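You operate a simulated robot arm through the tools that you are given. There is no shell and no other tool.

You run a simulated robot arm. Do the job below in one go: nothing can be reset, and whatever is moved stays where it is left.

JOB
Clip the net in the blue press twice with yellow clips.
Fine: change the clip box, the old one goes on the bench; none wasted; the press's tray ends pulled out with the net in it.

The check looks at the end state, three seconds after you hand in, the way a careful person would. Anything else that was tipped, shoved, dropped, spilled or broken makes it a failure.

ROBOT AND FRAMES
A 7-joint arm with a two-finger parallel gripper, fixed in place. Base frame: the origin is on the floor under the middle of its stand, x ahead of it, y to its left, z up; the work surface is at about z = 88. Lengths are in cm, angles in rad, forces in N, time in s.
With the tool pointing down near the work surface it reaches from about 34 to 74 cm from the base axis. Its first joint turns from -2.496 to 2.496 rad. Payload 3 kg.
The TCP is the grasp point between the finger pads, 3 cm short of the fingertips. In the tool frame z runs along the fingers and y along their closing line. Largest opening 9.4 cm; finger width 2.8, thickness 1; the body of the gripper, 5 by 9.6 cm, starts 5.5 cm behind the TCP.
Orientation is that of the tool frame in the base frame, as [roll, pitch, yaw] about the fixed x, y, z axes, in that order (R = Rz(yaw) Ry(pitch) Rx(roll)). With the fingers straight down and closing along the base's y, the tool's x points along the base's -x, its y along +y and its z along -z.

CONTROLS
- The arm moves only by the tool arm_command. Its argument "rows" is a list of rows, each a list of 3 entries, a list of its own where there are three numbers: the turn, a rotation vector about the tool's x, y, z in units of 60 degrees (1.0 is 60 degrees), then the shift along the tool's x, y, z in units of 500 mm (1.0 is 500 mm), then the gripper command, from -1 (shut) to 1 (fully open), values between in proportion. In form: [[[rx, ry, rz], [tx, ty, tz], gripper], ...]. A call has 1 to 20 rows; each row is the pose to reach, as a shift and turn from the pose commanded when the call began, along the tool's axes at that moment. A call with a number of a shift or a turn outside -1 to 1 is refused whole. A row lasts 0.2 s, in which the tool goes at most 5 cm and 0.15 rad; a call with a longer step from one row to the next is refused whole, and so is a gripper value outside its range. Where a pose cannot be reached the arm comes as near as it can. A force on the tool above 40 N (or 10 N above the force at the start of the call, whichever is more), or a blocked arm, ends the call early, and 0.2 s more pass. The fingers move at their own pace (about 4.5 cm/s each) and stop on an object; they squeeze with about 43 N. The grip force told is the motor's: it shows also when the fingers shut on nothing. Time passes only in rows, and 0.2 s behind the last, so rows that repeat a pose let the fingers close. The reply holds the time, the measured pose of the TCP, the force on the tool along the base axes, the opening and the grip force, in the units named above and with some noise, with the torque about the TCP (base axes, N m) and any sound that the robot's microphone picked up.
- Cameras (640 x 400 px; columns grow to the right, rows downward): "scene" is fixed at [21.99, 65.2, 165.06]; the picture's right is [-0.79, -0.61, 0.00], its down [-0.42, 0.54, -0.73] and it looks along [0.44, -0.58, -0.68] (base axes); focal length 329 px, centre (320, 200). "wrist" rides on the gripper at [7.6, 1.4, -10.2] in the tool frame; the picture's right is [-0.18, 0.98, 0.00], its down [-0.75, -0.14, -0.64] and it looks along [-0.63, -0.12, 0.77] (tool axes); focal length 243 px, centre (320, 200). There is no depth. A picture from a camera that has moved, and an enlarged one, comes with that camera's place and axes in the base frame and with its lens.
- get_image(camera): a new picture of that camera. The clock stands still meanwhile.
- slide_trunk(by): moves the trunk up (or, below 0, down) by that many cm; the arm rides with it, the base frame stays. It gives what a move gives, with no picture.
- inspect(camera, box): a new picture of the part [left, top, right, bottom] of that camera's present view, enlarged. The clock stands still meanwhile.
- sign_off(): hands the job in; it is judged then, once.

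Places have to be worked out from the pictures, the camera data and where the tool is seen. Open the gripper and draw the arm clear of the work before you hand the job in, unless the task says otherwise.

The tools are called after ">>>" as a command line: name --argument value ..., lists and objects as JSON in quotes. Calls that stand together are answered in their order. arm_command: Moves the arm, as the interface text tells. Its arguments: {"type":"object","properties":{"rows":{"type":"array","items":{"type":"array"}}},"required":["rows"]} The other tools are called the same way: slide_trunk (by) moves the trunk up or down; get_image (camera) takes a picture; inspect (camera, box) takes an enlarged picture of a part of a camera's view; sign_off () hands the job in.

At the start:

```text
time_s: 0.0
eef_pos: [59.82, 6.52, 129.26]
tcp_rot: [-3.141, -0.003, 3.141]
ft_force: [0.7, -1.6, -0.1]
wrist_torque: [0.0, 0.02, 0.02]
gripper_width: 9.43
grasp_force: 0.0
trunk travel left (down, up): [-25.0, 14.0]
```

scene: 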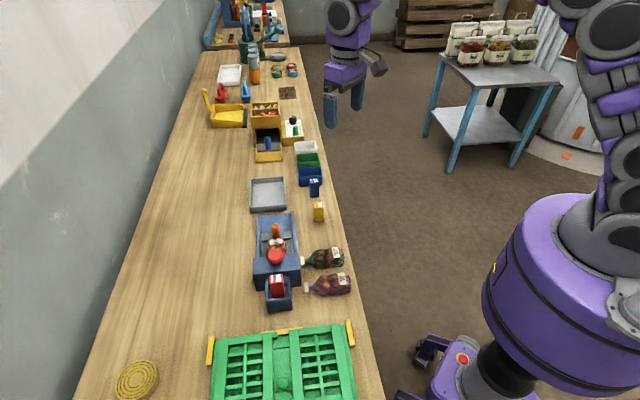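
wrist: 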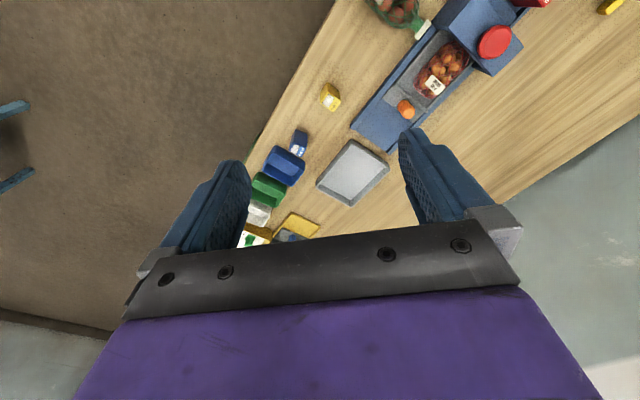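

The pictures show a bench with a blue press with a red box at its front, a yellow box close by and several other things. I'll look closer at each region before moving.

>>> inspect --camera "scene" --box '[230, 190, 370, 320]'

>>> inspect --camera "scene" --box '[190, 60, 350, 200]'

>>> inspect --camera "wrist" --box '[300, 0, 640, 220]'

>>> inspect --camera "scene" --box '[190, 0, 350, 80]'

>>> inspect --camera "scene" --box '[90, 300, 390, 400]'

```text
3.08 times, centred on (300, 255) of scene
camera zoom: at [21.99, 65.2, 165.06], right [-0.79, -0.61, 0.0], down [-0.42, 0.54, -0.73], along [0.44, -0.58, -0.68], focal length 1011 px, centre (382, 31)
```

zoom: 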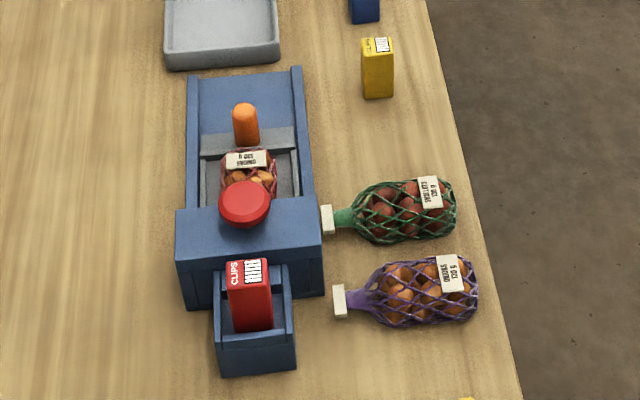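

```text
2.86 times, centred on (270, 130) of scene
camera zoom: at [21.99, 65.2, 165.06], right [-0.79, -0.61, 0.0], down [-0.42, 0.54, -0.73], along [0.44, -0.58, -0.68], focal length 939 px, centre (463, 400)
```

zoom: 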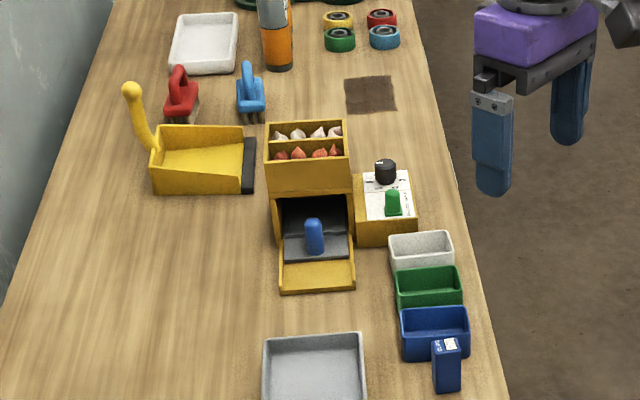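

```text
1.82 times, centred on (470, 110) of wrist
camera zoom: at [52.19, 8.08, 139.66], right [0.18, 0.98, 0.0], down [0.75, -0.14, 0.64], along [0.63, -0.12, -0.77], focal length 441 px, centre (47, 364)
```

zoom: 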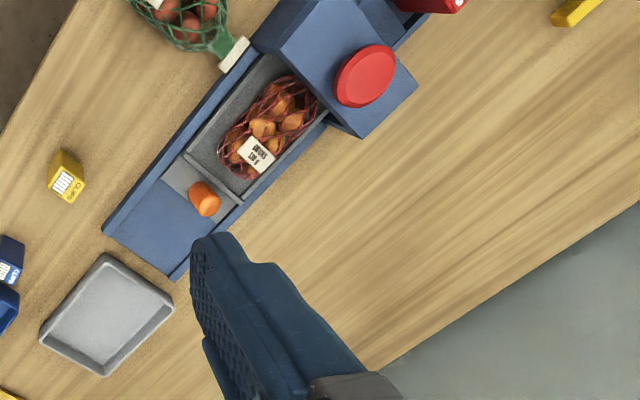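

```text
4.00 times, centred on (270, 40) of scene
camera zoom: at [21.99, 65.2, 165.06], right [-0.79, -0.61, 0.0], down [-0.42, 0.54, -0.73], along [0.44, -0.58, -0.68], focal length 1315 px, centre (520, 840)
```

zoom: 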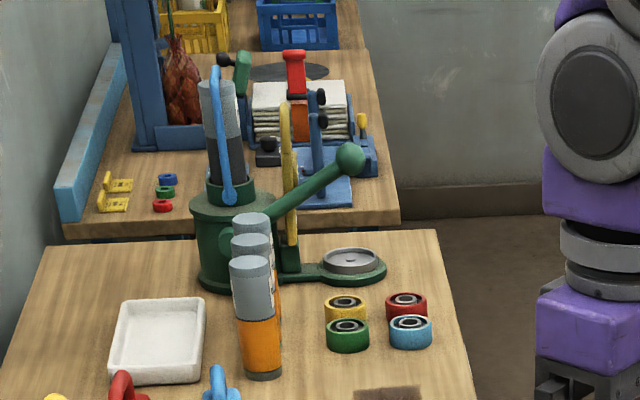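

```text
2.13 times, centred on (240, 350) of scene
camera zoom: at [21.99, 65.2, 165.06], right [-0.79, -0.61, 0.0], down [-0.42, 0.54, -0.73], along [0.44, -0.58, -0.68], focal length 701 px, centre (491, -120)
```

zoom: 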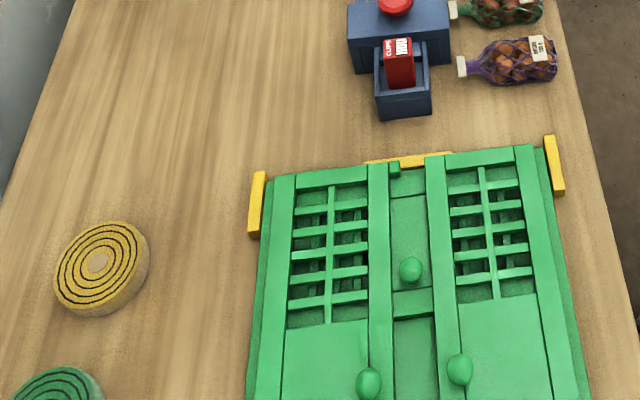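

From the two views I triangulate the knob at about [61.8, 31.6, 98], the tray handle at about [71, 21.5, 93] and the yellow box at about [67, 7.3, 91]. The bench runs diagonally at roughly 45°. I'll move the gripper back and above to get a close wrist view of the press.

>>> arm_command --rows '[[[0, 0, -0.055], [0.022, 0.0475, 0.043], 1], [[0, 0, -0.11], [0.044, 0.095, 0.086], 1], [[0, 0, -0.166], [0.066, 0.1425, 0.13], 1], [[0, 0, -0.22], [0.088, 0.19, 0.173], 1], [[0, 0, -0.277], [0.11, 0.2375, 0.216], 1], [[0, 0, -0.33], [0.132, 0.285, 0.26], 1], [[0, 0, -0.388], [0.154, 0.3325, 0.303], 1], [[0, 0, -0.443], [0.176, 0.38, 0.346], 1], [[0, 0, -0.443], [0.176, 0.38, 0.346], 1]]'

>>> get_image --camera "wrist"

```text
time_s: 2.0
eef_pos: [50.85, 25.55, 112.31]
tcp_rot: [3.141, 0.0, -2.677]
ft_force: [-0.3, -0.4, -0.8]
wrist_torque: [0.02, -0.01, 0.02]
gripper_width: 9.42
grasp_force: 0.1
trunk travel left (down, up): [-25.0, 14.0]
```

```text
taken
camera wrist: at [43.35, 23.55, 122.55], right [-0.28, 0.96, 0.0], down [0.74, 0.21, 0.64], along [0.62, 0.18, -0.77], focal length 243 px, centre (320, 200)
```

wrist: 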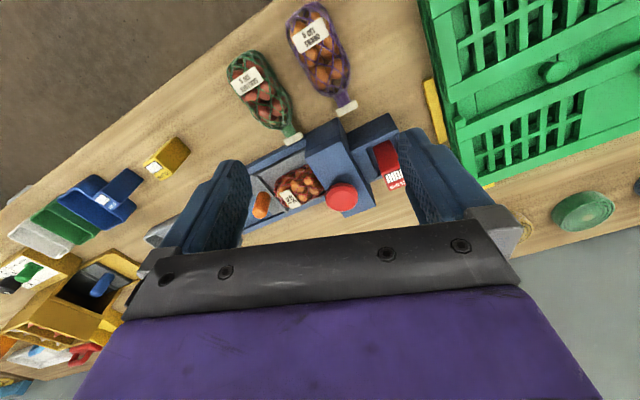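

The close view shows the press between the fingers; I'll enlarge it.

>>> inspect --camera "wrist" --box '[220, 90, 440, 230]'

>>> inspect --camera "wrist" --box '[90, 100, 250, 260]'

>>> inspect --camera "scene" --box '[245, 205, 335, 315]'

```text
2.86 times, centred on (330, 160) of wrist
camera zoom: at [43.35, 23.55, 122.55], right [-0.28, 0.96, 0.0], down [0.74, 0.21, 0.64], along [0.62, 0.18, -0.77], focal length 693 px, centre (291, 314)
```

zoom: 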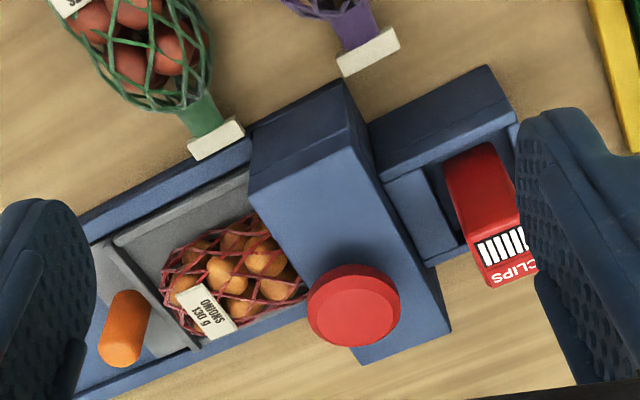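

```text
2.50 times, centred on (170, 180) of wrist
camera zoom: at [43.35, 23.55, 122.55], right [-0.28, 0.96, 0.0], down [0.74, 0.21, 0.64], along [0.62, 0.18, -0.77], focal length 606 px, centre (695, 250)
```

zoom: 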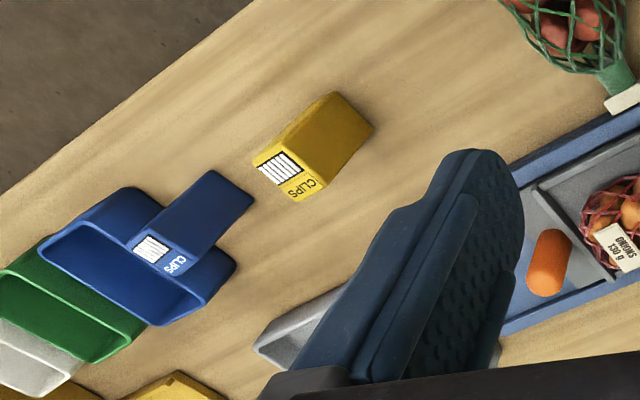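

```text
3.64 times, centred on (290, 260) of scene
camera zoom: at [21.99, 65.2, 165.06], right [-0.79, -0.61, 0.0], down [-0.42, 0.54, -0.73], along [0.44, -0.58, -0.68], focal length 1195 px, centre (429, -18)
```

zoom: 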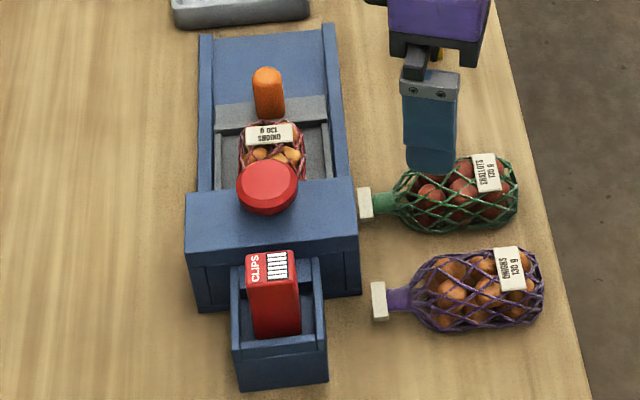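

The press's tray (grey, orange handle) sits partly under the head. The red box stands in a pocket behind the head with its top at about z = 99 and centre near (56.2, 36.7). I'll hover above it to see the gaps around it.

>>> arm_command --rows '[[[0, 0, -0.0766], [-0.0489, 0.0379, 0.0115], 1], [[0, 0, -0.153], [-0.0978, 0.0757, 0.023], 1], [[0, 0, -0.23], [-0.1467, 0.1136, 0.0345], 1], [[0, 0, -0.3065], [-0.1956, 0.1514, 0.046], 1], [[0, 0, -0.3065], [-0.1956, 0.1514, 0.046], 1]]'

>>> get_image --camera "wrist"

>>> inspect --camera "wrist" --box '[220, 60, 420, 200]'

>>> inspect --camera "scene" --box '[240, 200, 340, 320]'

```text
time_s: 3.2
eef_pos: [56.27, 36.54, 109.78]
tcp_rot: [-3.14, 0.001, -2.356]
ft_force: [0.4, -0.1, 0.5]
wrist_torque: [0.01, 0.0, -0.03]
gripper_width: 9.41
grasp_force: 0.1
trunk travel left (down, up): [-25.0, 14.0]
```

```text
taken
camera wrist: at [49.74, 32.33, 120.03], right [-0.57, 0.82, 0.0], down [0.63, 0.43, 0.64], along [0.53, 0.36, -0.77], focal length 243 px, centre (320, 200)
```

wrist: 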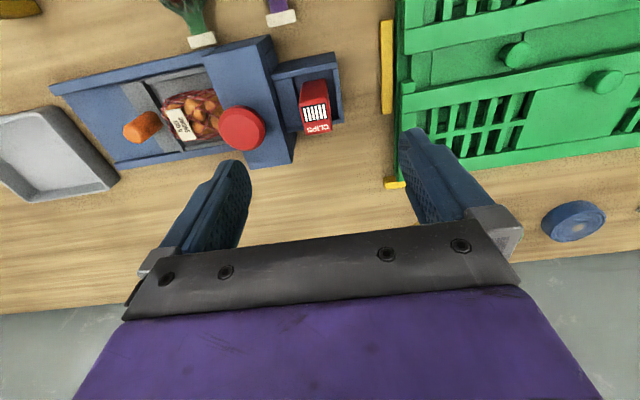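

```text
2.86 times, centred on (320, 130) of wrist
camera zoom: at [49.74, 32.33, 120.03], right [-0.57, 0.82, 0.0], down [0.63, 0.43, 0.64], along [0.53, 0.36, -0.77], focal length 693 px, centre (320, 400)
```

zoom: 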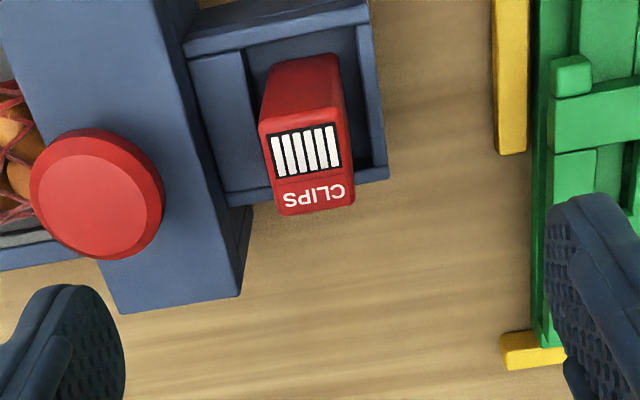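

```text
3.33 times, centred on (290, 260) of scene
camera zoom: at [21.99, 65.2, 165.06], right [-0.79, -0.61, 0.0], down [-0.42, 0.54, -0.73], along [0.44, -0.58, -0.68], focal length 1096 px, centre (420, 0)
```

zoom: 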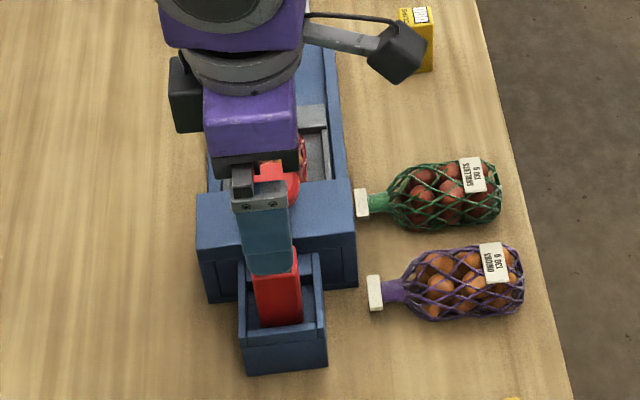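

The red box stands loose in an oversized pocket, centre near (56.6, 36.6), top at about z = 99. Before grasping I'll enlarge the tray side to see whether the tray is already fully in.

>>> inspect --camera "wrist" --box '[40, 30, 280, 190]'

```text
2.50 times, centred on (160, 110) of wrist
camera zoom: at [49.74, 32.33, 120.03], right [-0.57, 0.82, 0.0], down [0.63, 0.43, 0.64], along [0.53, 0.36, -0.77], focal length 606 px, centre (720, 425)
```

zoom: 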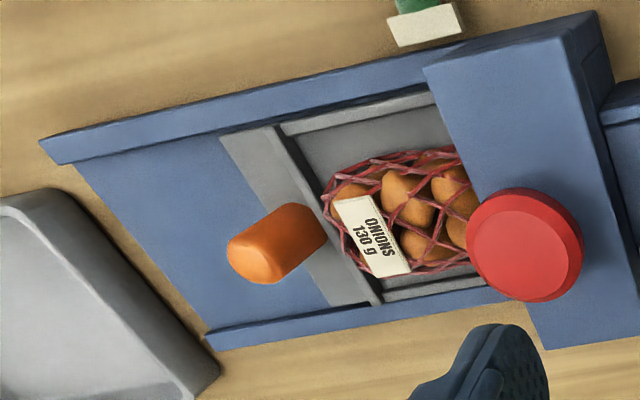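

The tray looks pushed in, with about 8 cm of free channel in front of it. For the red box I'll close the fingers across the press axis, where both sides are free, so I turn the gripper by 90° at this height.

>>> arm_command --rows '[[[0, 0, 0.125], [0, 0, 0], 1], [[0, 0, 0.25], [0, 0, 0], 1], [[0, 0, 0.375], [0, 0, 0], 1], [[0, 0, 0.5], [0, 0, 0], 1], [[0, 0, 0.625], [0, 0, 0], 1], [[0, 0, 0.75], [0, 0, 0], 1]]'

>>> arm_command --rows '[[[0, 0, 0.125], [0, 0, 0], 1], [[0, 0, 0.25], [0, 0, 0], 1], [[0, 0, 0.375], [0, 0, 0], 1], [[0, 0, 0.5], [0, 0, 0], 1], [[0, 0, 0.625], [0, 0, 0], 1], [[0, 0, 0.75], [0, 0, 0], 1], [[0, 0, 0.75], [0, 0, 0], 1]]'

>>> get_image --camera "wrist"

>>> inspect --camera "wrist" --box '[240, 60, 400, 180]'

```text
time_s: 4.6
eef_pos: [56.08, 36.71, 109.71]
tcp_rot: [-3.14, 0.001, 3.141]
ft_force: [-0.5, 0.1, -0.8]
wrist_torque: [0.02, -0.03, 0.01]
gripper_width: 9.42
grasp_force: 0.1
trunk travel left (down, up): [-25.0, 14.0]
```

```text
time_s: 6.2
eef_pos: [56.18, 36.7, 109.81]
tcp_rot: [-3.141, 0.002, 2.354]
ft_force: [0.5, -0.2, 0.5]
wrist_torque: [0.02, 0.0, -0.01]
gripper_width: 9.38
grasp_force: 0.0
trunk travel left (down, up): [-25.0, 14.0]
```

```text
taken
camera wrist: at [51.78, 43.18, 120.1], right [0.83, 0.56, 0.0], down [0.43, -0.63, 0.64], along [0.36, -0.53, -0.77], focal length 243 px, centre (320, 200)
```

wrist: 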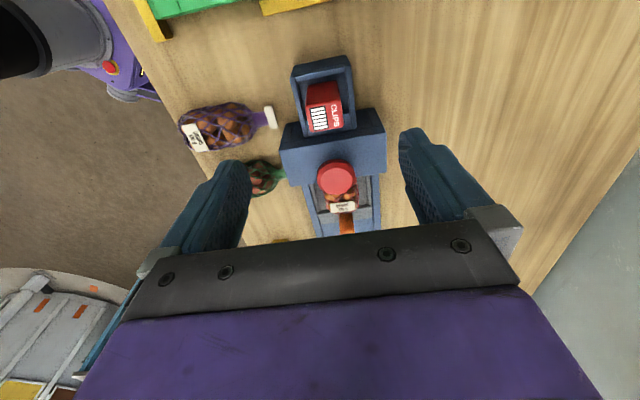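

```text
3.33 times, centred on (320, 120) of wrist
camera zoom: at [51.78, 43.18, 120.1], right [0.83, 0.56, 0.0], down [0.43, -0.63, 0.64], along [0.36, -0.53, -0.77], focal length 809 px, centre (320, 467)
```

zoom: 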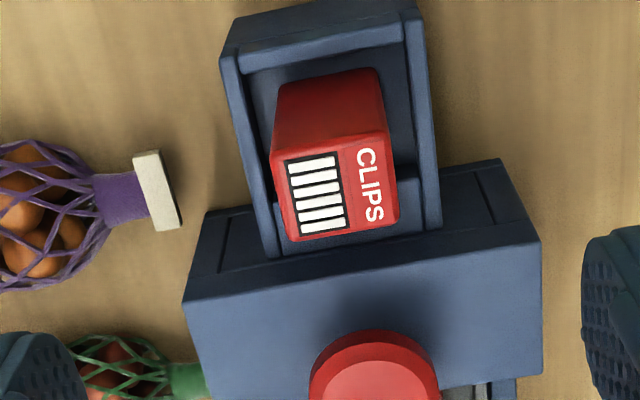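

Both wrist views agree: red box centre (56.7, 36.65), top z ≈ 99, holder rim ≈ 93.5, head top ≈ 95.6. I descend with open fingers to TCP z = 97.6 and then check before closing.

>>> arm_command --rows '[[[0, 0, 0], [-0.002, 0.002, 0.05], 1], [[0, 0, 0], [-0.004, 0.004, 0.1], 1], [[0, 0, 0], [-0.006, 0.006, 0.15], 1], [[0, 0, 0], [-0.007, 0.007, 0.2], 1], [[0, 0, 0], [-0.007, 0.007, 0.244], 1], [[0, 0, 0], [-0.007, 0.007, 0.244], 1]]'

>>> get_image --camera "wrist"

>>> inspect --camera "scene" --box '[240, 210, 340, 320]'

```text
time_s: 7.6
eef_pos: [56.63, 36.73, 97.69]
tcp_rot: [-3.14, 0.0, 2.357]
ft_force: [0.2, 0.8, -0.1]
wrist_torque: [-0.05, 0.02, 0.0]
gripper_width: 9.39
grasp_force: 0.1
trunk travel left (down, up): [-25.0, 14.0]
```

```text
taken
camera wrist: at [52.23, 43.18, 107.95], right [0.83, 0.56, 0.0], down [0.43, -0.63, 0.64], along [0.36, -0.53, -0.77], focal length 243 px, centre (320, 200)
```

wrist: 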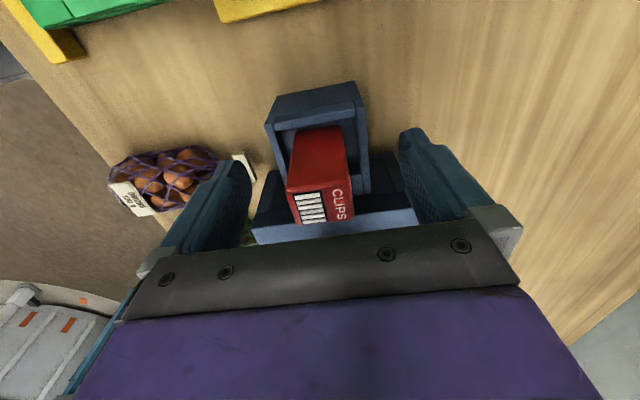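

```text
3.64 times, centred on (290, 265) of scene
camera zoom: at [21.99, 65.2, 165.06], right [-0.79, -0.61, 0.0], down [-0.42, 0.54, -0.73], along [0.44, -0.58, -0.68], focal length 1195 px, centre (429, -36)
```

zoom: 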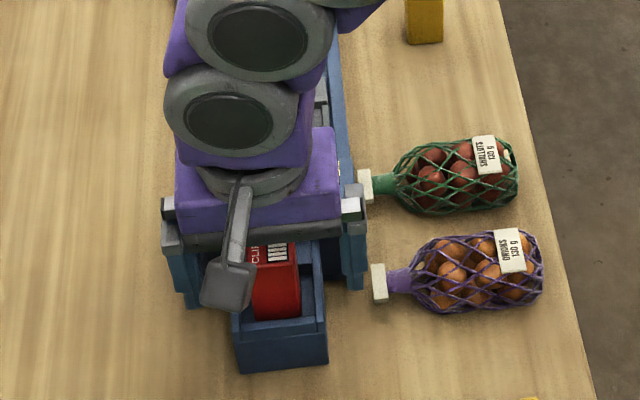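

The box is centred between the fingers, so I close on it.

>>> arm_command --rows '[[[0, 0, 0], [0, 0, 0], -1], [[0, 0, 0], [0, 0, 0], -1], [[0, 0, 0], [0, 0, 0], -1], [[0, 0, 0], [0, 0, 0], -1], [[0, 0, 0], [0, 0, 0], -1], [[0, 0, 0], [0, 0, 0], -1]]'

```text
time_s: 9.0
eef_pos: [56.63, 36.74, 97.6]
tcp_rot: [-3.142, 0.002, 2.356]
ft_force: [-0.1, 0.5, 0.7]
wrist_torque: [0.01, 0.03, 0.02]
gripper_width: 3.51
grasp_force: 43.1
trunk travel left (down, up): [-25.0, 14.0]
```

Gripped at 3.5 cm width. I lift straight up slowly.

>>> arm_command --rows '[[[0, 0, 0], [0, 0, -0.02], -1], [[0, 0, 0], [0, 0, -0.04], -1], [[0, 0, 0], [0, 0, -0.06], -1], [[0, 0, 0], [0, 0, -0.09], -1], [[0, 0, 0], [0, 0, -0.13], -1], [[0, 0, 0], [0, 0, -0.18], -1], [[0, 0, 0], [0, 0, -0.23], -1], [[0, 0, 0], [0, 0, -0.26], -1], [[0, 0, 0], [0, 0, -0.26], -1]]'

>>> get_image --camera "wrist"

>>> get_image --camera "scene"

>>> inspect --camera "scene" --box '[240, 190, 340, 320]'

```text
time_s: 11.0
eef_pos: [56.58, 36.69, 110.65]
tcp_rot: [3.141, 0.003, 2.356]
ft_force: [-0.2, 0.3, -0.9]
wrist_torque: [0.03, 0.02, -0.03]
gripper_width: 3.52
grasp_force: 43.0
trunk travel left (down, up): [-25.0, 14.0]
```

```text
taken
camera wrist: at [52.27, 43.23, 120.95], right [0.83, 0.56, 0.0], down [0.43, -0.63, 0.64], along [0.36, -0.53, -0.77], focal length 243 px, centre (320, 200)
```

wrist: 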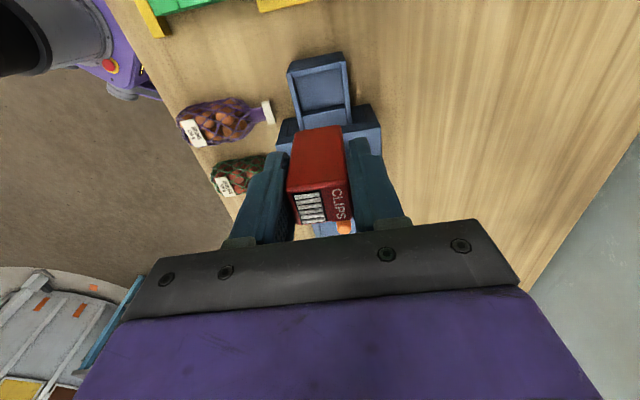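

```text
taken
```

scene: 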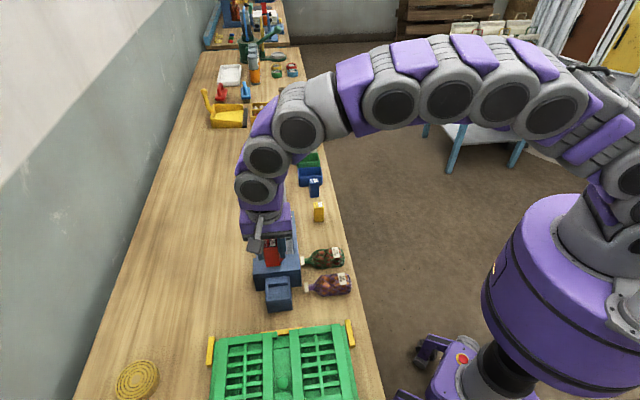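

```text
3.08 times, centred on (290, 255) of scene
camera zoom: at [21.99, 65.2, 165.06], right [-0.79, -0.61, 0.0], down [-0.42, 0.54, -0.73], along [0.44, -0.58, -0.68], focal length 1011 px, centre (412, 31)
```

zoom: 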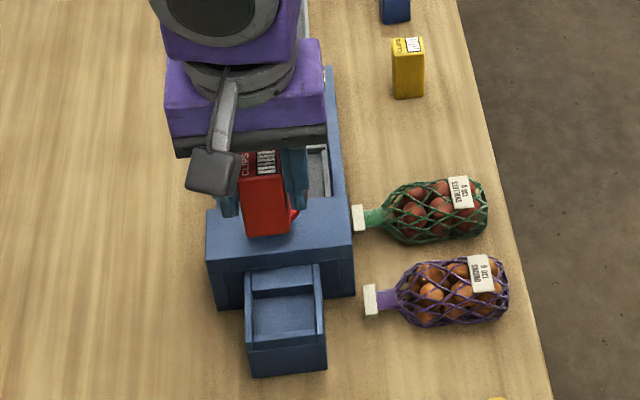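

The red box is held cleanly and the pocket is empty. I'll enlarge the wrist view to measure the box and the pocket.

>>> inspect --camera "wrist" --box '[230, 30, 410, 240]'

>>> inspect --camera "wrist" --box '[265, 40, 385, 140]'

```text
1.90 times, centred on (320, 135) of wrist
camera zoom: at [52.27, 43.23, 120.95], right [0.83, 0.56, 0.0], down [0.43, -0.63, 0.64], along [0.36, -0.53, -0.77], focal length 462 px, centre (320, 324)
```

zoom: 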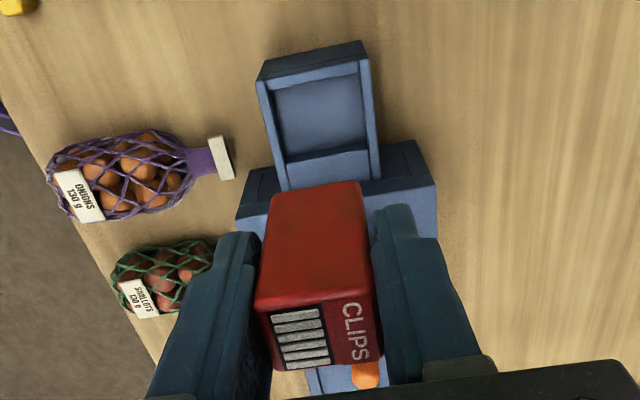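

```text
4.00 times, centred on (325, 90) of wrist
camera zoom: at [52.27, 43.23, 120.95], right [0.83, 0.56, 0.0], down [0.43, -0.63, 0.64], along [0.36, -0.53, -0.77], focal length 970 px, centre (300, 640)
```

zoom: 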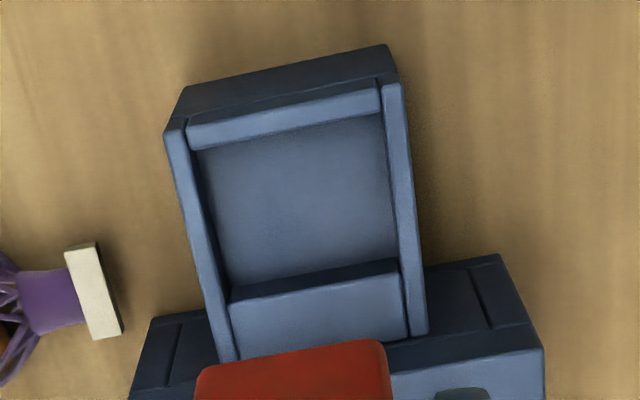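

Box height is about 6.3–7 cm, and the pocket is clearly roomier than the box. I'll carry the red box to a free bench spot near (60.1, 12.0), between the green net and the yellow box, first at height.

>>> arm_command --rows '[[[0, 0, 0], [-0.05, -0.0375, 0.019], -1], [[0, 0, 0], [-0.1, -0.075, 0.038], -1], [[0, 0, 0], [-0.15, -0.1125, 0.057], -1], [[0, 0, 0], [-0.2, -0.15, 0.076], -1], [[0, 0, 0], [-0.25, -0.1875, 0.095], -1], [[0, 0, 0], [-0.3, -0.225, 0.114], -1], [[0, 0, 0], [-0.35, -0.2625, 0.133], -1], [[0, 0, 0], [-0.399, -0.2998, 0.152], -1], [[0, 0, 0], [-0.399, -0.2998, 0.152], -1]]'

>>> get_image --camera "wrist"

>>> inspect --camera "scene" --box '[240, 170, 380, 310]'

```text
time_s: 13.0
eef_pos: [60.17, 11.78, 103.23]
tcp_rot: [-3.141, 0.0, 2.355]
ft_force: [0.5, 0.0, -1.2]
wrist_torque: [-0.02, 0.04, 0.05]
gripper_width: 3.53
grasp_force: 42.5
trunk travel left (down, up): [-25.0, 14.0]
```

```text
taken
camera wrist: at [55.75, 18.41, 113.4], right [0.83, 0.56, 0.0], down [0.43, -0.63, 0.64], along [0.36, -0.53, -0.77], focal length 243 px, centre (320, 200)
```

wrist: 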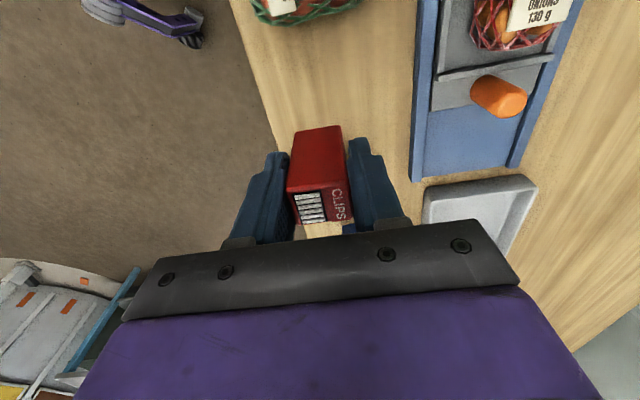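

```text
2.86 times, centred on (310, 240) of scene
camera zoom: at [21.99, 65.2, 165.06], right [-0.79, -0.61, 0.0], down [-0.42, 0.54, -0.73], along [0.44, -0.58, -0.68], focal length 939 px, centre (349, 86)
```

zoom: 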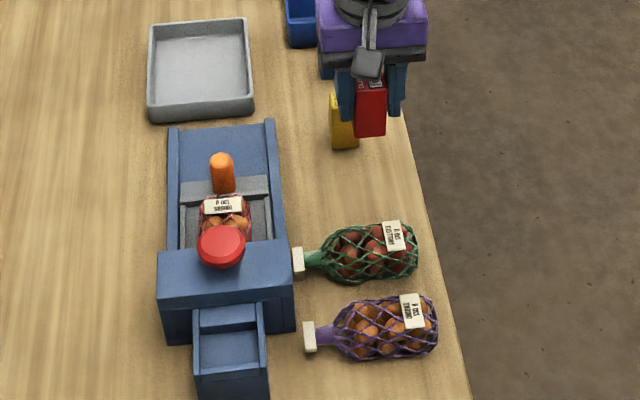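

The bench edge is at about 3.7 cm beyond the box on the robot side, so I shift 1.5 cm inward and descend to just above the bench.

>>> arm_command --rows '[[[0, 0, 0], [0, 0.015, 0.04], -1], [[0, 0, 0], [0, 0.03, 0.08], -1], [[0, 0, 0], [0, 0.03, 0.11], -1], [[0, 0, 0], [0, 0.03, 0.13], -1], [[0, 0, 0], [0, 0.03, 0.145], -1], [[0, 0, 0], [0, 0.03, 0.155], -1], [[0, 0, 0], [0, 0.03, 0.155], -1]]'

>>> get_image --camera "wrist"

>>> inspect --camera "scene" --box '[270, 190, 370, 270]'

```text
time_s: 14.6
eef_pos: [61.13, 13.07, 95.25]
tcp_rot: [3.141, -0.001, 2.354]
ft_force: [-1.1, 0.9, -0.7]
wrist_torque: [-0.01, -0.01, 0.03]
gripper_width: 3.53
grasp_force: 42.8
trunk travel left (down, up): [-25.0, 14.0]
```

```text
taken
camera wrist: at [56.79, 19.48, 105.62], right [0.83, 0.56, 0.0], down [0.43, -0.63, 0.64], along [0.36, -0.53, -0.77], focal length 243 px, centre (320, 200)
```

wrist: 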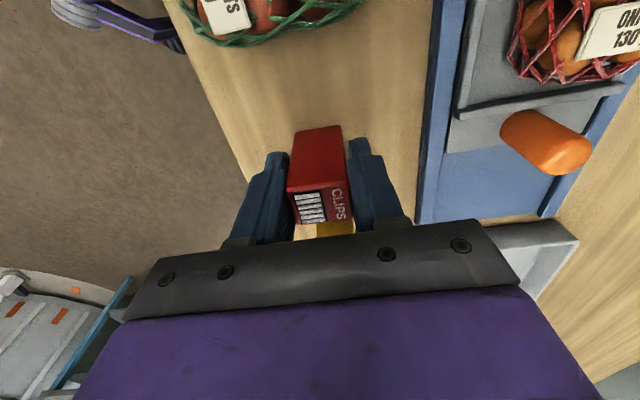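

```text
5.00 times, centred on (320, 230) of scene
camera zoom: at [21.99, 65.2, 165.06], right [-0.79, -0.61, 0.0], down [-0.42, 0.54, -0.73], along [0.44, -0.58, -0.68], focal length 1643 px, centre (320, 50)
```

zoom: 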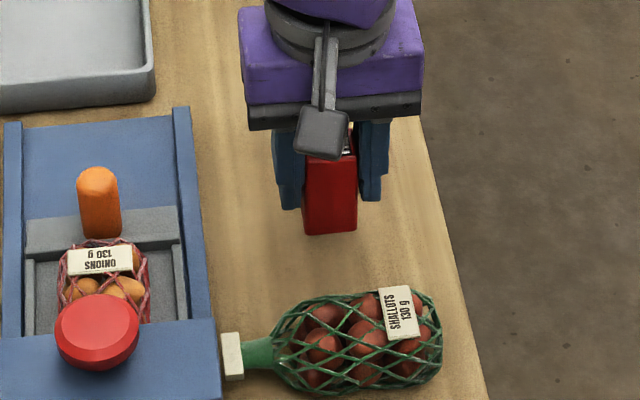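

The box bottom is about 2 cm above the bench now. I lower in small steps and watch the force.

>>> arm_command --rows '[[[0, 0, 0], [0, 0, 0.01], -1], [[0, 0, 0], [0, 0, 0.02], -1], [[0, 0, 0], [0, 0, 0.028], -1], [[0, 0, 0], [0, 0, 0.03], -1], [[0, 0, 0], [0, 0, 0.03], -1]]'

>>> arm_command --rows '[[[0, 0, 0], [0, 0, 0.003], -1], [[0, 0, 0], [0, 0, 0.006], -1], [[0, 0, 0], [0, 0, 0.006], -1]]'

```text
time_s: 15.8
eef_pos: [61.24, 12.88, 93.73]
tcp_rot: [3.14, 0.004, 2.355]
ft_force: [-0.8, 0.3, -0.7]
wrist_torque: [0.01, 0.0, 0.01]
gripper_width: 3.51
grasp_force: 42.8
trunk travel left (down, up): [-25.0, 14.0]
```

```text
time_s: 16.6
eef_pos: [61.26, 13.0, 93.54]
tcp_rot: [-3.142, 0.001, 2.356]
ft_force: [-0.7, 0.8, -0.8]
wrist_torque: [-0.03, -0.01, 0.01]
gripper_width: 3.55
grasp_force: 43.2
trunk travel left (down, up): [-25.0, 14.0]
```

No contact yet; I keep lowering in 2–3 mm steps.

>>> arm_command --rows '[[[0, 0, 0], [0, 0, 0.003], -1], [[0, 0, 0], [0, 0, 0.006], -1], [[0, 0, 0], [0, 0, 0.006], -1]]'

>>> inspect --camera "scene" --box '[290, 200, 360, 260]'

```text
time_s: 17.4
eef_pos: [61.18, 12.88, 93.32]
tcp_rot: [3.141, 0.002, 2.357]
ft_force: [-1.0, 0.2, 8.0]
wrist_torque: [-0.06, 0.08, 0.01]
gripper_width: 3.54
grasp_force: 43.0
trunk travel left (down, up): [-25.0, 14.0]
```

```text
6.67 times, centred on (325, 230) of scene
camera zoom: at [21.99, 65.2, 165.06], right [-0.79, -0.61, 0.0], down [-0.42, 0.54, -0.73], along [0.44, -0.58, -0.68], focal length 2191 px, centre (287, 0)
```

zoom: 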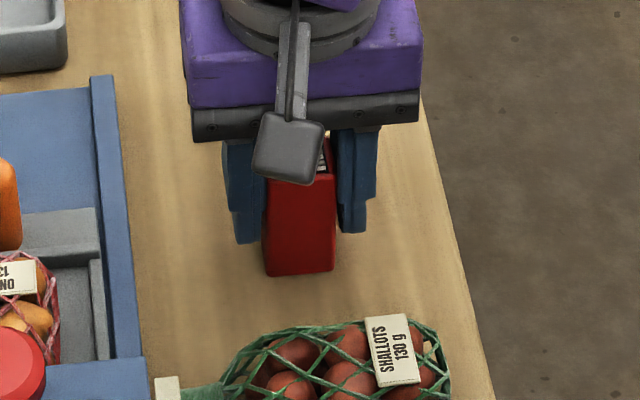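

Contact at 8 N: the red box stands on the bench with TCP z ≈ 93.35, so the box bottom is 5.35 cm below the TCP. I open and rise straight up.

>>> arm_command --rows '[[[0, 0, 0], [0, 0, 0], 0.2], [[0, 0, 0], [0, 0, 0], 0.6], [[0, 0, 0], [0, 0, 0], 1], [[0, 0, 0], [0, 0, 0], 1], [[0, 0, 0], [0, 0, 0], 1], [[0, 0, 0], [0, 0, -0.03], 1], [[0, 0, 0], [0, 0, -0.08], 1], [[0, 0, 0], [0, 0, -0.16], 1], [[0, 0, 0], [0, 0, -0.25], 1], [[0, 0, 0], [0, 0, -0.25], 1]]'

>>> get_image --camera "wrist"

>>> inspect --camera "scene" --box '[270, 190, 370, 270]'

```text
time_s: 19.6
eef_pos: [61.38, 12.91, 105.81]
tcp_rot: [-3.141, 0.001, 2.356]
ft_force: [-0.1, -0.3, 0.3]
wrist_torque: [0.02, 0.0, -0.01]
gripper_width: 9.39
grasp_force: 0.0
trunk travel left (down, up): [-25.0, 14.0]
```

```text
taken
camera wrist: at [57.0, 19.48, 116.1], right [0.83, 0.56, 0.0], down [0.43, -0.63, 0.64], along [0.36, -0.53, -0.77], focal length 243 px, centre (320, 200)
```

wrist: 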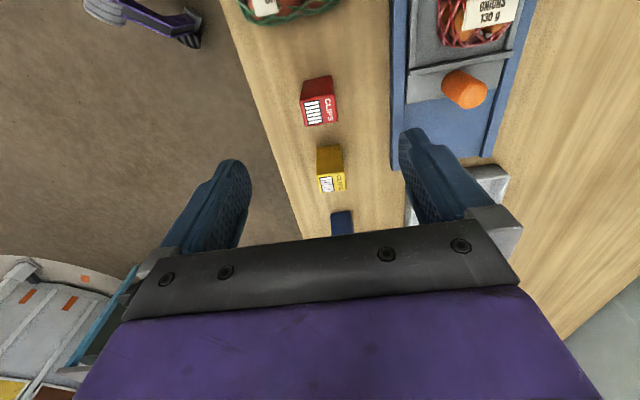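

```text
5.00 times, centred on (320, 230) of scene
camera zoom: at [21.99, 65.2, 165.06], right [-0.79, -0.61, 0.0], down [-0.42, 0.54, -0.73], along [0.44, -0.58, -0.68], focal length 1643 px, centre (320, 50)
```

zoom: 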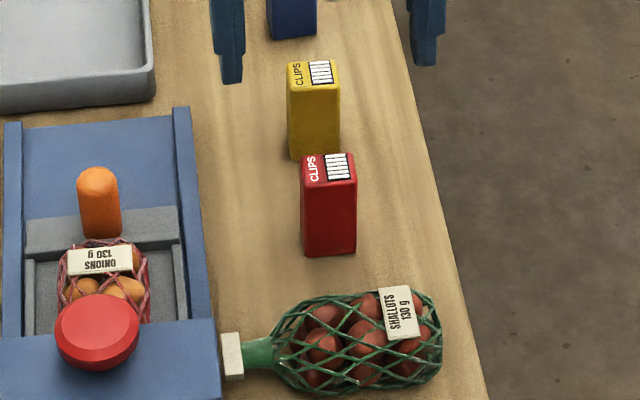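

The red box stands upright on the bench. Now I measure the yellow box from this view.

>>> inspect --camera "wrist" --box '[270, 60, 390, 240]'

```text
2.22 times, centred on (330, 150) of wrist
camera zoom: at [57.0, 19.48, 116.1], right [0.83, 0.56, 0.0], down [0.43, -0.63, 0.64], along [0.36, -0.53, -0.77], focal length 539 px, centre (298, 311)
```

zoom: 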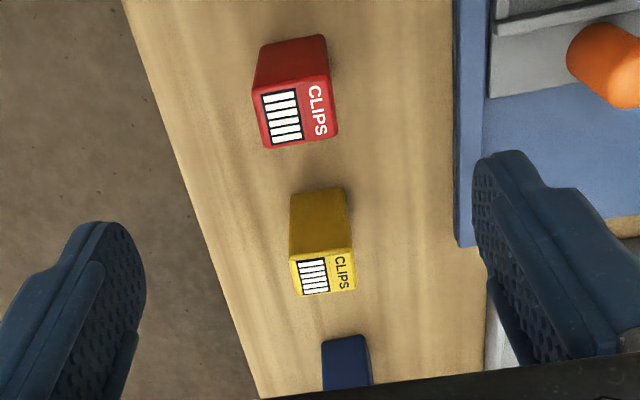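

The yellow box is at about (66.7, 7.5), top z ≈ 94.75, same yaw as the red. I move over it and descend to TCP z ≈ 93.5 with open fingers.

>>> arm_command --rows '[[[0, 0, 0], [-0.04, 0, 0], 1], [[0, 0, 0], [-0.1, 0, 0], 1], [[0, 0, 0], [-0.154, 0, 0], 1], [[0, 0, 0], [-0.154, 0, 0.05], 1], [[0, 0, 0], [-0.154, 0, 0.1], 1], [[0, 0, 0], [-0.154, 0, 0.15], 1], [[0, 0, 0], [-0.154, 0, 0.2], 1], [[0, 0, 0], [-0.154, 0, 0.235], 1], [[0, 0, 0], [-0.154, 0, 0.246], 1], [[0, 0, 0], [-0.154, 0, 0.246], 1]]'

>>> get_image --camera "wrist"

>>> inspect --camera "scene" --box '[270, 170, 370, 260]'

```text
time_s: 21.8
eef_pos: [66.53, 7.52, 93.32]
tcp_rot: [3.14, 0.003, 2.355]
ft_force: [0.0, 0.1, -0.6]
wrist_torque: [0.0, 0.0, -0.02]
gripper_width: 9.41
grasp_force: 0.2
trunk travel left (down, up): [-25.0, 14.0]
```

```text
taken
camera wrist: at [62.19, 14.03, 103.64], right [0.83, 0.56, 0.0], down [0.43, -0.63, 0.64], along [0.36, -0.53, -0.77], focal length 243 px, centre (320, 200)
```

wrist: 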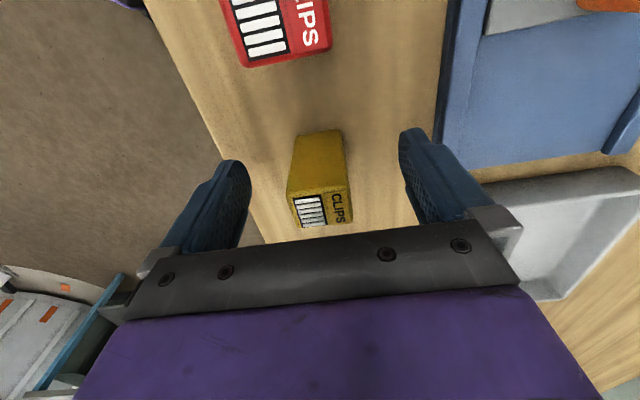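

```text
4.44 times, centred on (320, 215) of scene
camera zoom: at [21.99, 65.2, 165.06], right [-0.79, -0.61, 0.0], down [-0.42, 0.54, -0.73], along [0.44, -0.58, -0.68], focal length 1461 px, centre (320, 133)
```

zoom: 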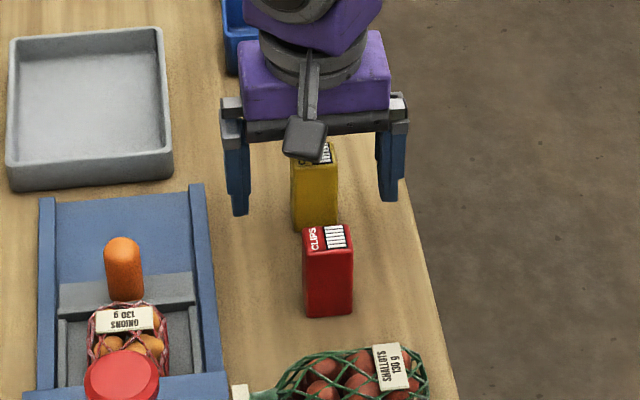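

The yellow box sits centred between the fingers; I close.

>>> arm_command --rows '[[[0, 0, 0], [0, 0, 0], -1], [[0, 0, 0], [0, 0, 0], -1], [[0, 0, 0], [0, 0, 0], -1], [[0, 0, 0], [0, 0, 0], -1], [[0, 0, 0], [0, 0, 0], -1], [[0, 0, 0], [0, 0, 0], -1]]'

>>> arm_command --rows '[[[0, 0, 0], [0, 0, -0.02], -1], [[0, 0, 0], [0, 0, -0.05], -1], [[0, 0, 0], [0, 0, -0.1], -1], [[0, 0, 0], [0, 0, -0.17], -1], [[0, 0, 0], [0, 0, -0.25], -1], [[0, 0, 0], [0, 0, -0.33], -1], [[0, 0, 0], [0, 0, -0.34], -1], [[0, 0, 0], [0, 0, -0.34], -1]]'

>>> get_image --camera "wrist"

>>> get_image --camera "scene"

```text
time_s: 23.2
eef_pos: [66.48, 7.47, 93.39]
tcp_rot: [3.14, 0.002, 2.356]
ft_force: [0.5, 0.5, 1.1]
wrist_torque: [0.02, 0.01, -0.04]
gripper_width: 3.5
grasp_force: 42.7
trunk travel left (down, up): [-25.0, 14.0]
```

```text
time_s: 25.0
eef_pos: [66.85, 7.53, 110.47]
tcp_rot: [3.141, 0.0, 2.356]
ft_force: [-0.3, -0.1, -1.7]
wrist_torque: [0.0, -0.02, 0.0]
gripper_width: 3.49
grasp_force: 42.6
trunk travel left (down, up): [-25.0, 14.0]
```

```text
taken
camera wrist: at [62.36, 14.04, 120.76], right [0.83, 0.56, 0.0], down [0.43, -0.63, 0.64], along [0.36, -0.53, -0.77], focal length 243 px, centre (320, 200)
```

wrist: 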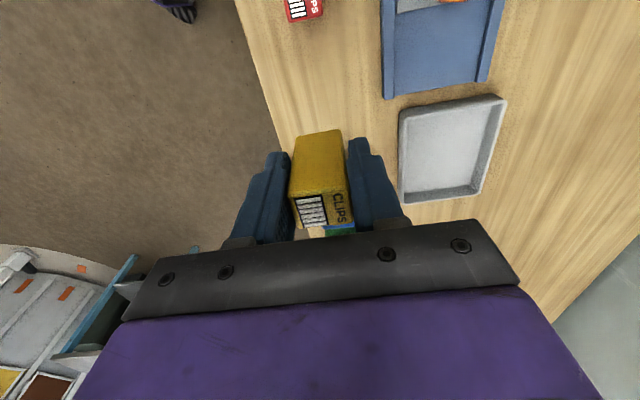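

```text
taken
```

scene: 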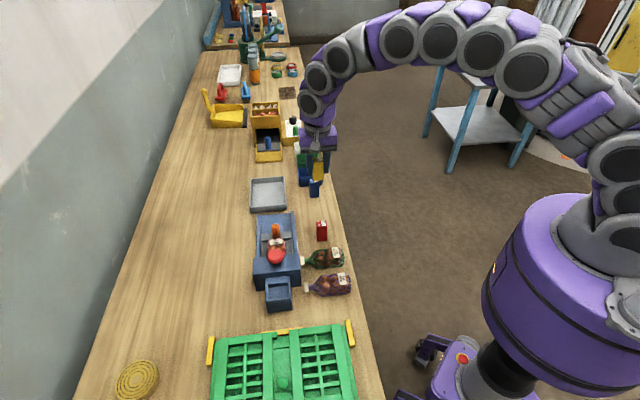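

The yellow box is held (3.5 cm). I carry it at z ≈ 110 to above the empty pocket, to the same place where the red box stood.

>>> arm_command --rows '[[[0, 0, 0], [0.05, 0.0245, 0], -1], [[0, 0, 0], [0.12, 0.059, 0], -1], [[0, 0, 0], [0.19, 0.093, 0], -1], [[0, 0, 0], [0.26, 0.1274, 0], -1], [[0, 0, 0], [0.33, 0.162, 0], -1], [[0, 0, 0], [0.4, 0.196, 0], -1], [[0, 0, 0], [0.46, 0.2254, 0], -1], [[0, 0, 0], [0.52, 0.2548, 0], -1], [[0, 0, 0], [0.554, 0.2715, 0], -1], [[0, 0, 0], [0.554, 0.2715, 0], -1], [[0, 0, 0], [0.554, 0.2715, 0], -1]]'

>>> arm_command --rows '[[[0, 0, 0], [0, 0, 0], -1]]'

>>> get_image --camera "wrist"

>>> inspect --camera "wrist" --box '[230, 30, 410, 240]'

>>> inspect --camera "scene" --box '[240, 200, 340, 320]'

```text
time_s: 27.4
eef_pos: [56.73, 36.91, 110.32]
tcp_rot: [-3.141, 0.002, 2.357]
ft_force: [0.0, 0.5, -0.6]
wrist_torque: [-0.01, 0.01, -0.02]
gripper_width: 3.5
grasp_force: 43.3
trunk travel left (down, up): [-25.0, 14.0]
```

```text
time_s: 27.8
eef_pos: [56.75, 36.81, 110.27]
tcp_rot: [3.141, 0.002, 2.354]
ft_force: [0.3, 0.0, 0.0]
wrist_torque: [-0.02, 0.03, 0.0]
gripper_width: 3.51
grasp_force: 43.1
trunk travel left (down, up): [-25.0, 14.0]
```

```text
taken
camera wrist: at [52.31, 43.39, 120.57], right [0.83, 0.56, 0.0], down [0.43, -0.63, 0.64], along [0.36, -0.53, -0.77], focal length 243 px, centre (320, 200)
```

wrist: 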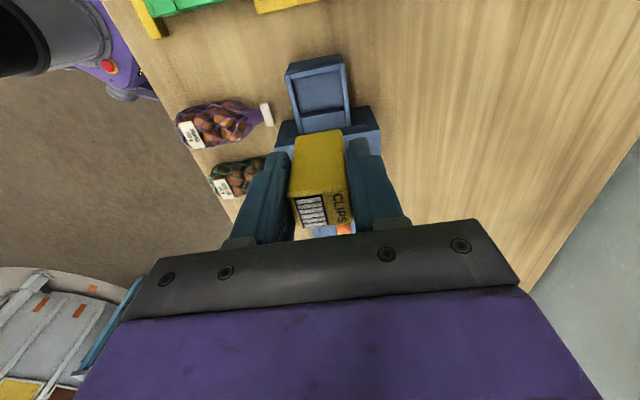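

```text
1.90 times, centred on (320, 135) of wrist
camera zoom: at [52.31, 43.39, 120.57], right [0.83, 0.56, 0.0], down [0.43, -0.63, 0.64], along [0.36, -0.53, -0.77], focal length 462 px, centre (320, 324)
```

zoom: 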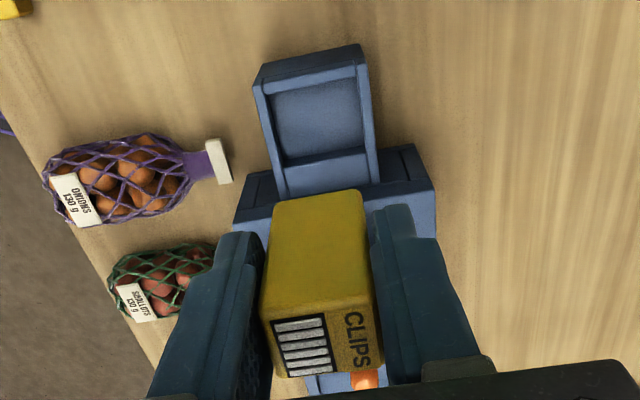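

```text
3.33 times, centred on (290, 260) of scene
camera zoom: at [21.99, 65.2, 165.06], right [-0.79, -0.61, 0.0], down [-0.42, 0.54, -0.73], along [0.44, -0.58, -0.68], focal length 1096 px, centre (420, 0)
```

zoom: 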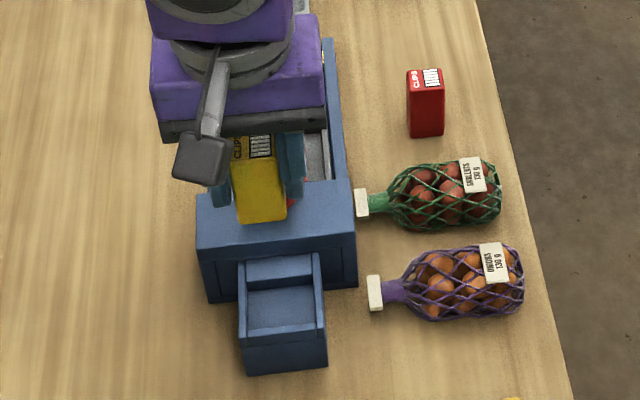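

The yellow box is aligned above the pocket. I descend to about 1 cm above seating height.

>>> arm_command --rows '[[[0, 0, 0], [0, -0.0034, 0.05], -1], [[0, 0, 0], [0, -0.0034, 0.1], -1], [[0, 0, 0], [0, -0.0034, 0.14], -1], [[0, 0, 0], [0, -0.0034, 0.17], -1], [[0, 0, 0], [0, -0.0034, 0.195], -1], [[0, 0, 0], [0, -0.0034, 0.215], -1], [[0, 0, 0], [0, -0.0034, 0.228], -1], [[0, 0, 0], [0, -0.0034, 0.228], -1]]'

>>> inspect --camera "scene" --box '[240, 210, 340, 320]'

>>> inspect --camera "wrist" --box '[230, 60, 410, 240]'

```text
time_s: 29.6
eef_pos: [56.67, 36.64, 99.08]
tcp_rot: [3.141, 0.001, 2.358]
ft_force: [-0.6, -0.5, -0.6]
wrist_torque: [0.01, 0.0, 0.01]
gripper_width: 3.48
grasp_force: 43.2
trunk travel left (down, up): [-25.0, 14.0]
```

```text
3.64 times, centred on (290, 265) of scene
camera zoom: at [21.99, 65.2, 165.06], right [-0.79, -0.61, 0.0], down [-0.42, 0.54, -0.73], along [0.44, -0.58, -0.68], focal length 1195 px, centre (429, -36)
```

zoom: 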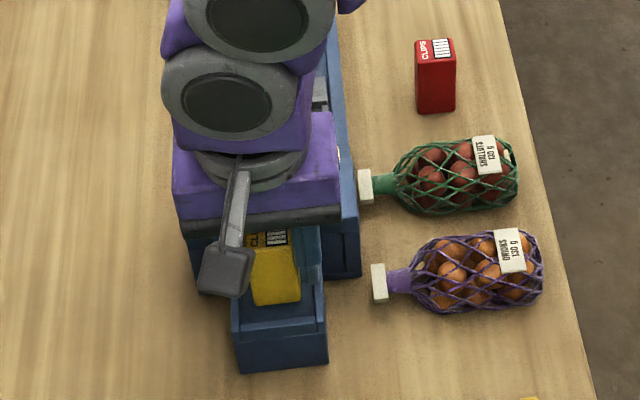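

```text
2.22 times, centred on (320, 150) of wrist
camera zoom: at [52.21, 43.12, 109.31], right [0.83, 0.56, 0.0], down [0.43, -0.63, 0.64], along [0.36, -0.53, -0.77], focal length 539 px, centre (320, 311)
```

zoom: 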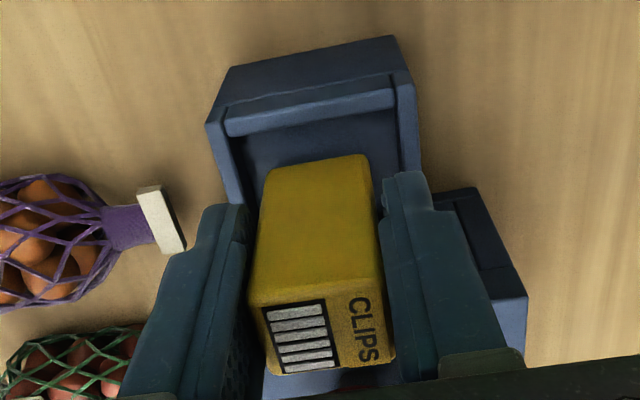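

It is entering the pocket without contact. I continue in small steps.

>>> arm_command --rows '[[[0, 0, 0], [0, 0, 0.008], -1], [[0, 0, 0], [0, 0, 0.015], -1], [[0, 0, 0], [0, 0, 0.02], -1], [[0, 0, 0], [0, 0, 0.02], -1]]'

>>> arm_command --rows '[[[0, 0, 0], [0, 0, 0.003], -1], [[0, 0, 0], [0, 0, 0.006], -1], [[0, 0, 0], [0, 0, 0.006], -1]]'

```text
time_s: 30.6
eef_pos: [56.55, 36.57, 98.01]
tcp_rot: [-3.14, 0.003, 2.357]
ft_force: [-0.1, 0.0, -0.3]
wrist_torque: [0.04, 0.01, 0.02]
gripper_width: 3.49
grasp_force: 42.6
trunk travel left (down, up): [-25.0, 14.0]
```

```text
time_s: 31.4
eef_pos: [56.49, 36.71, 97.78]
tcp_rot: [3.141, 0.002, 2.356]
ft_force: [0.2, -0.5, 5.6]
wrist_torque: [-0.03, -0.01, 0.02]
gripper_width: 3.49
grasp_force: 42.6
trunk travel left (down, up): [-25.0, 14.0]
```

Contact at z ≈ 97.75, matching the expected seating height. I check the picture before releasing.

>>> inspect --camera "wrist" --box '[230, 60, 410, 240]'

>>> inspect --camera "scene" --box '[250, 230, 330, 320]'

```text
2.22 times, centred on (320, 150) of wrist
camera zoom: at [52.15, 43.09, 108.02], right [0.83, 0.56, 0.0], down [0.43, -0.63, 0.64], along [0.36, -0.53, -0.77], focal length 539 px, centre (320, 311)
```

zoom: 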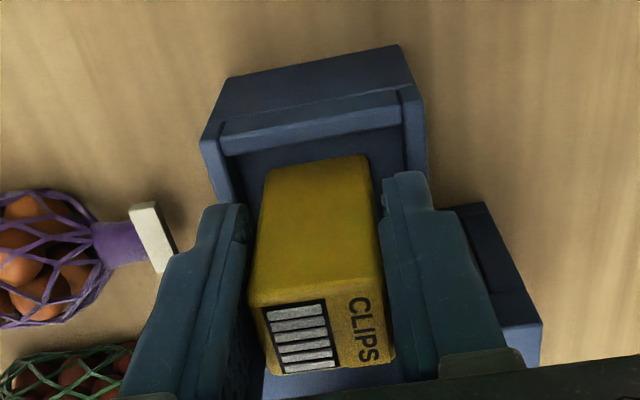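

```text
4.44 times, centred on (290, 275) of scene
camera zoom: at [21.99, 65.2, 165.06], right [-0.79, -0.61, 0.0], down [-0.42, 0.54, -0.73], along [0.44, -0.58, -0.68], focal length 1461 px, centre (453, -133)
```

zoom: 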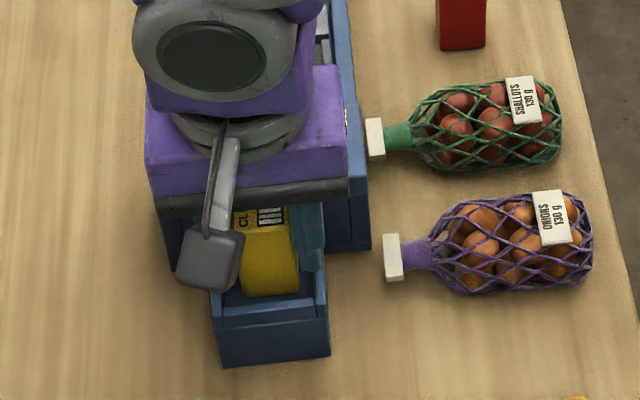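

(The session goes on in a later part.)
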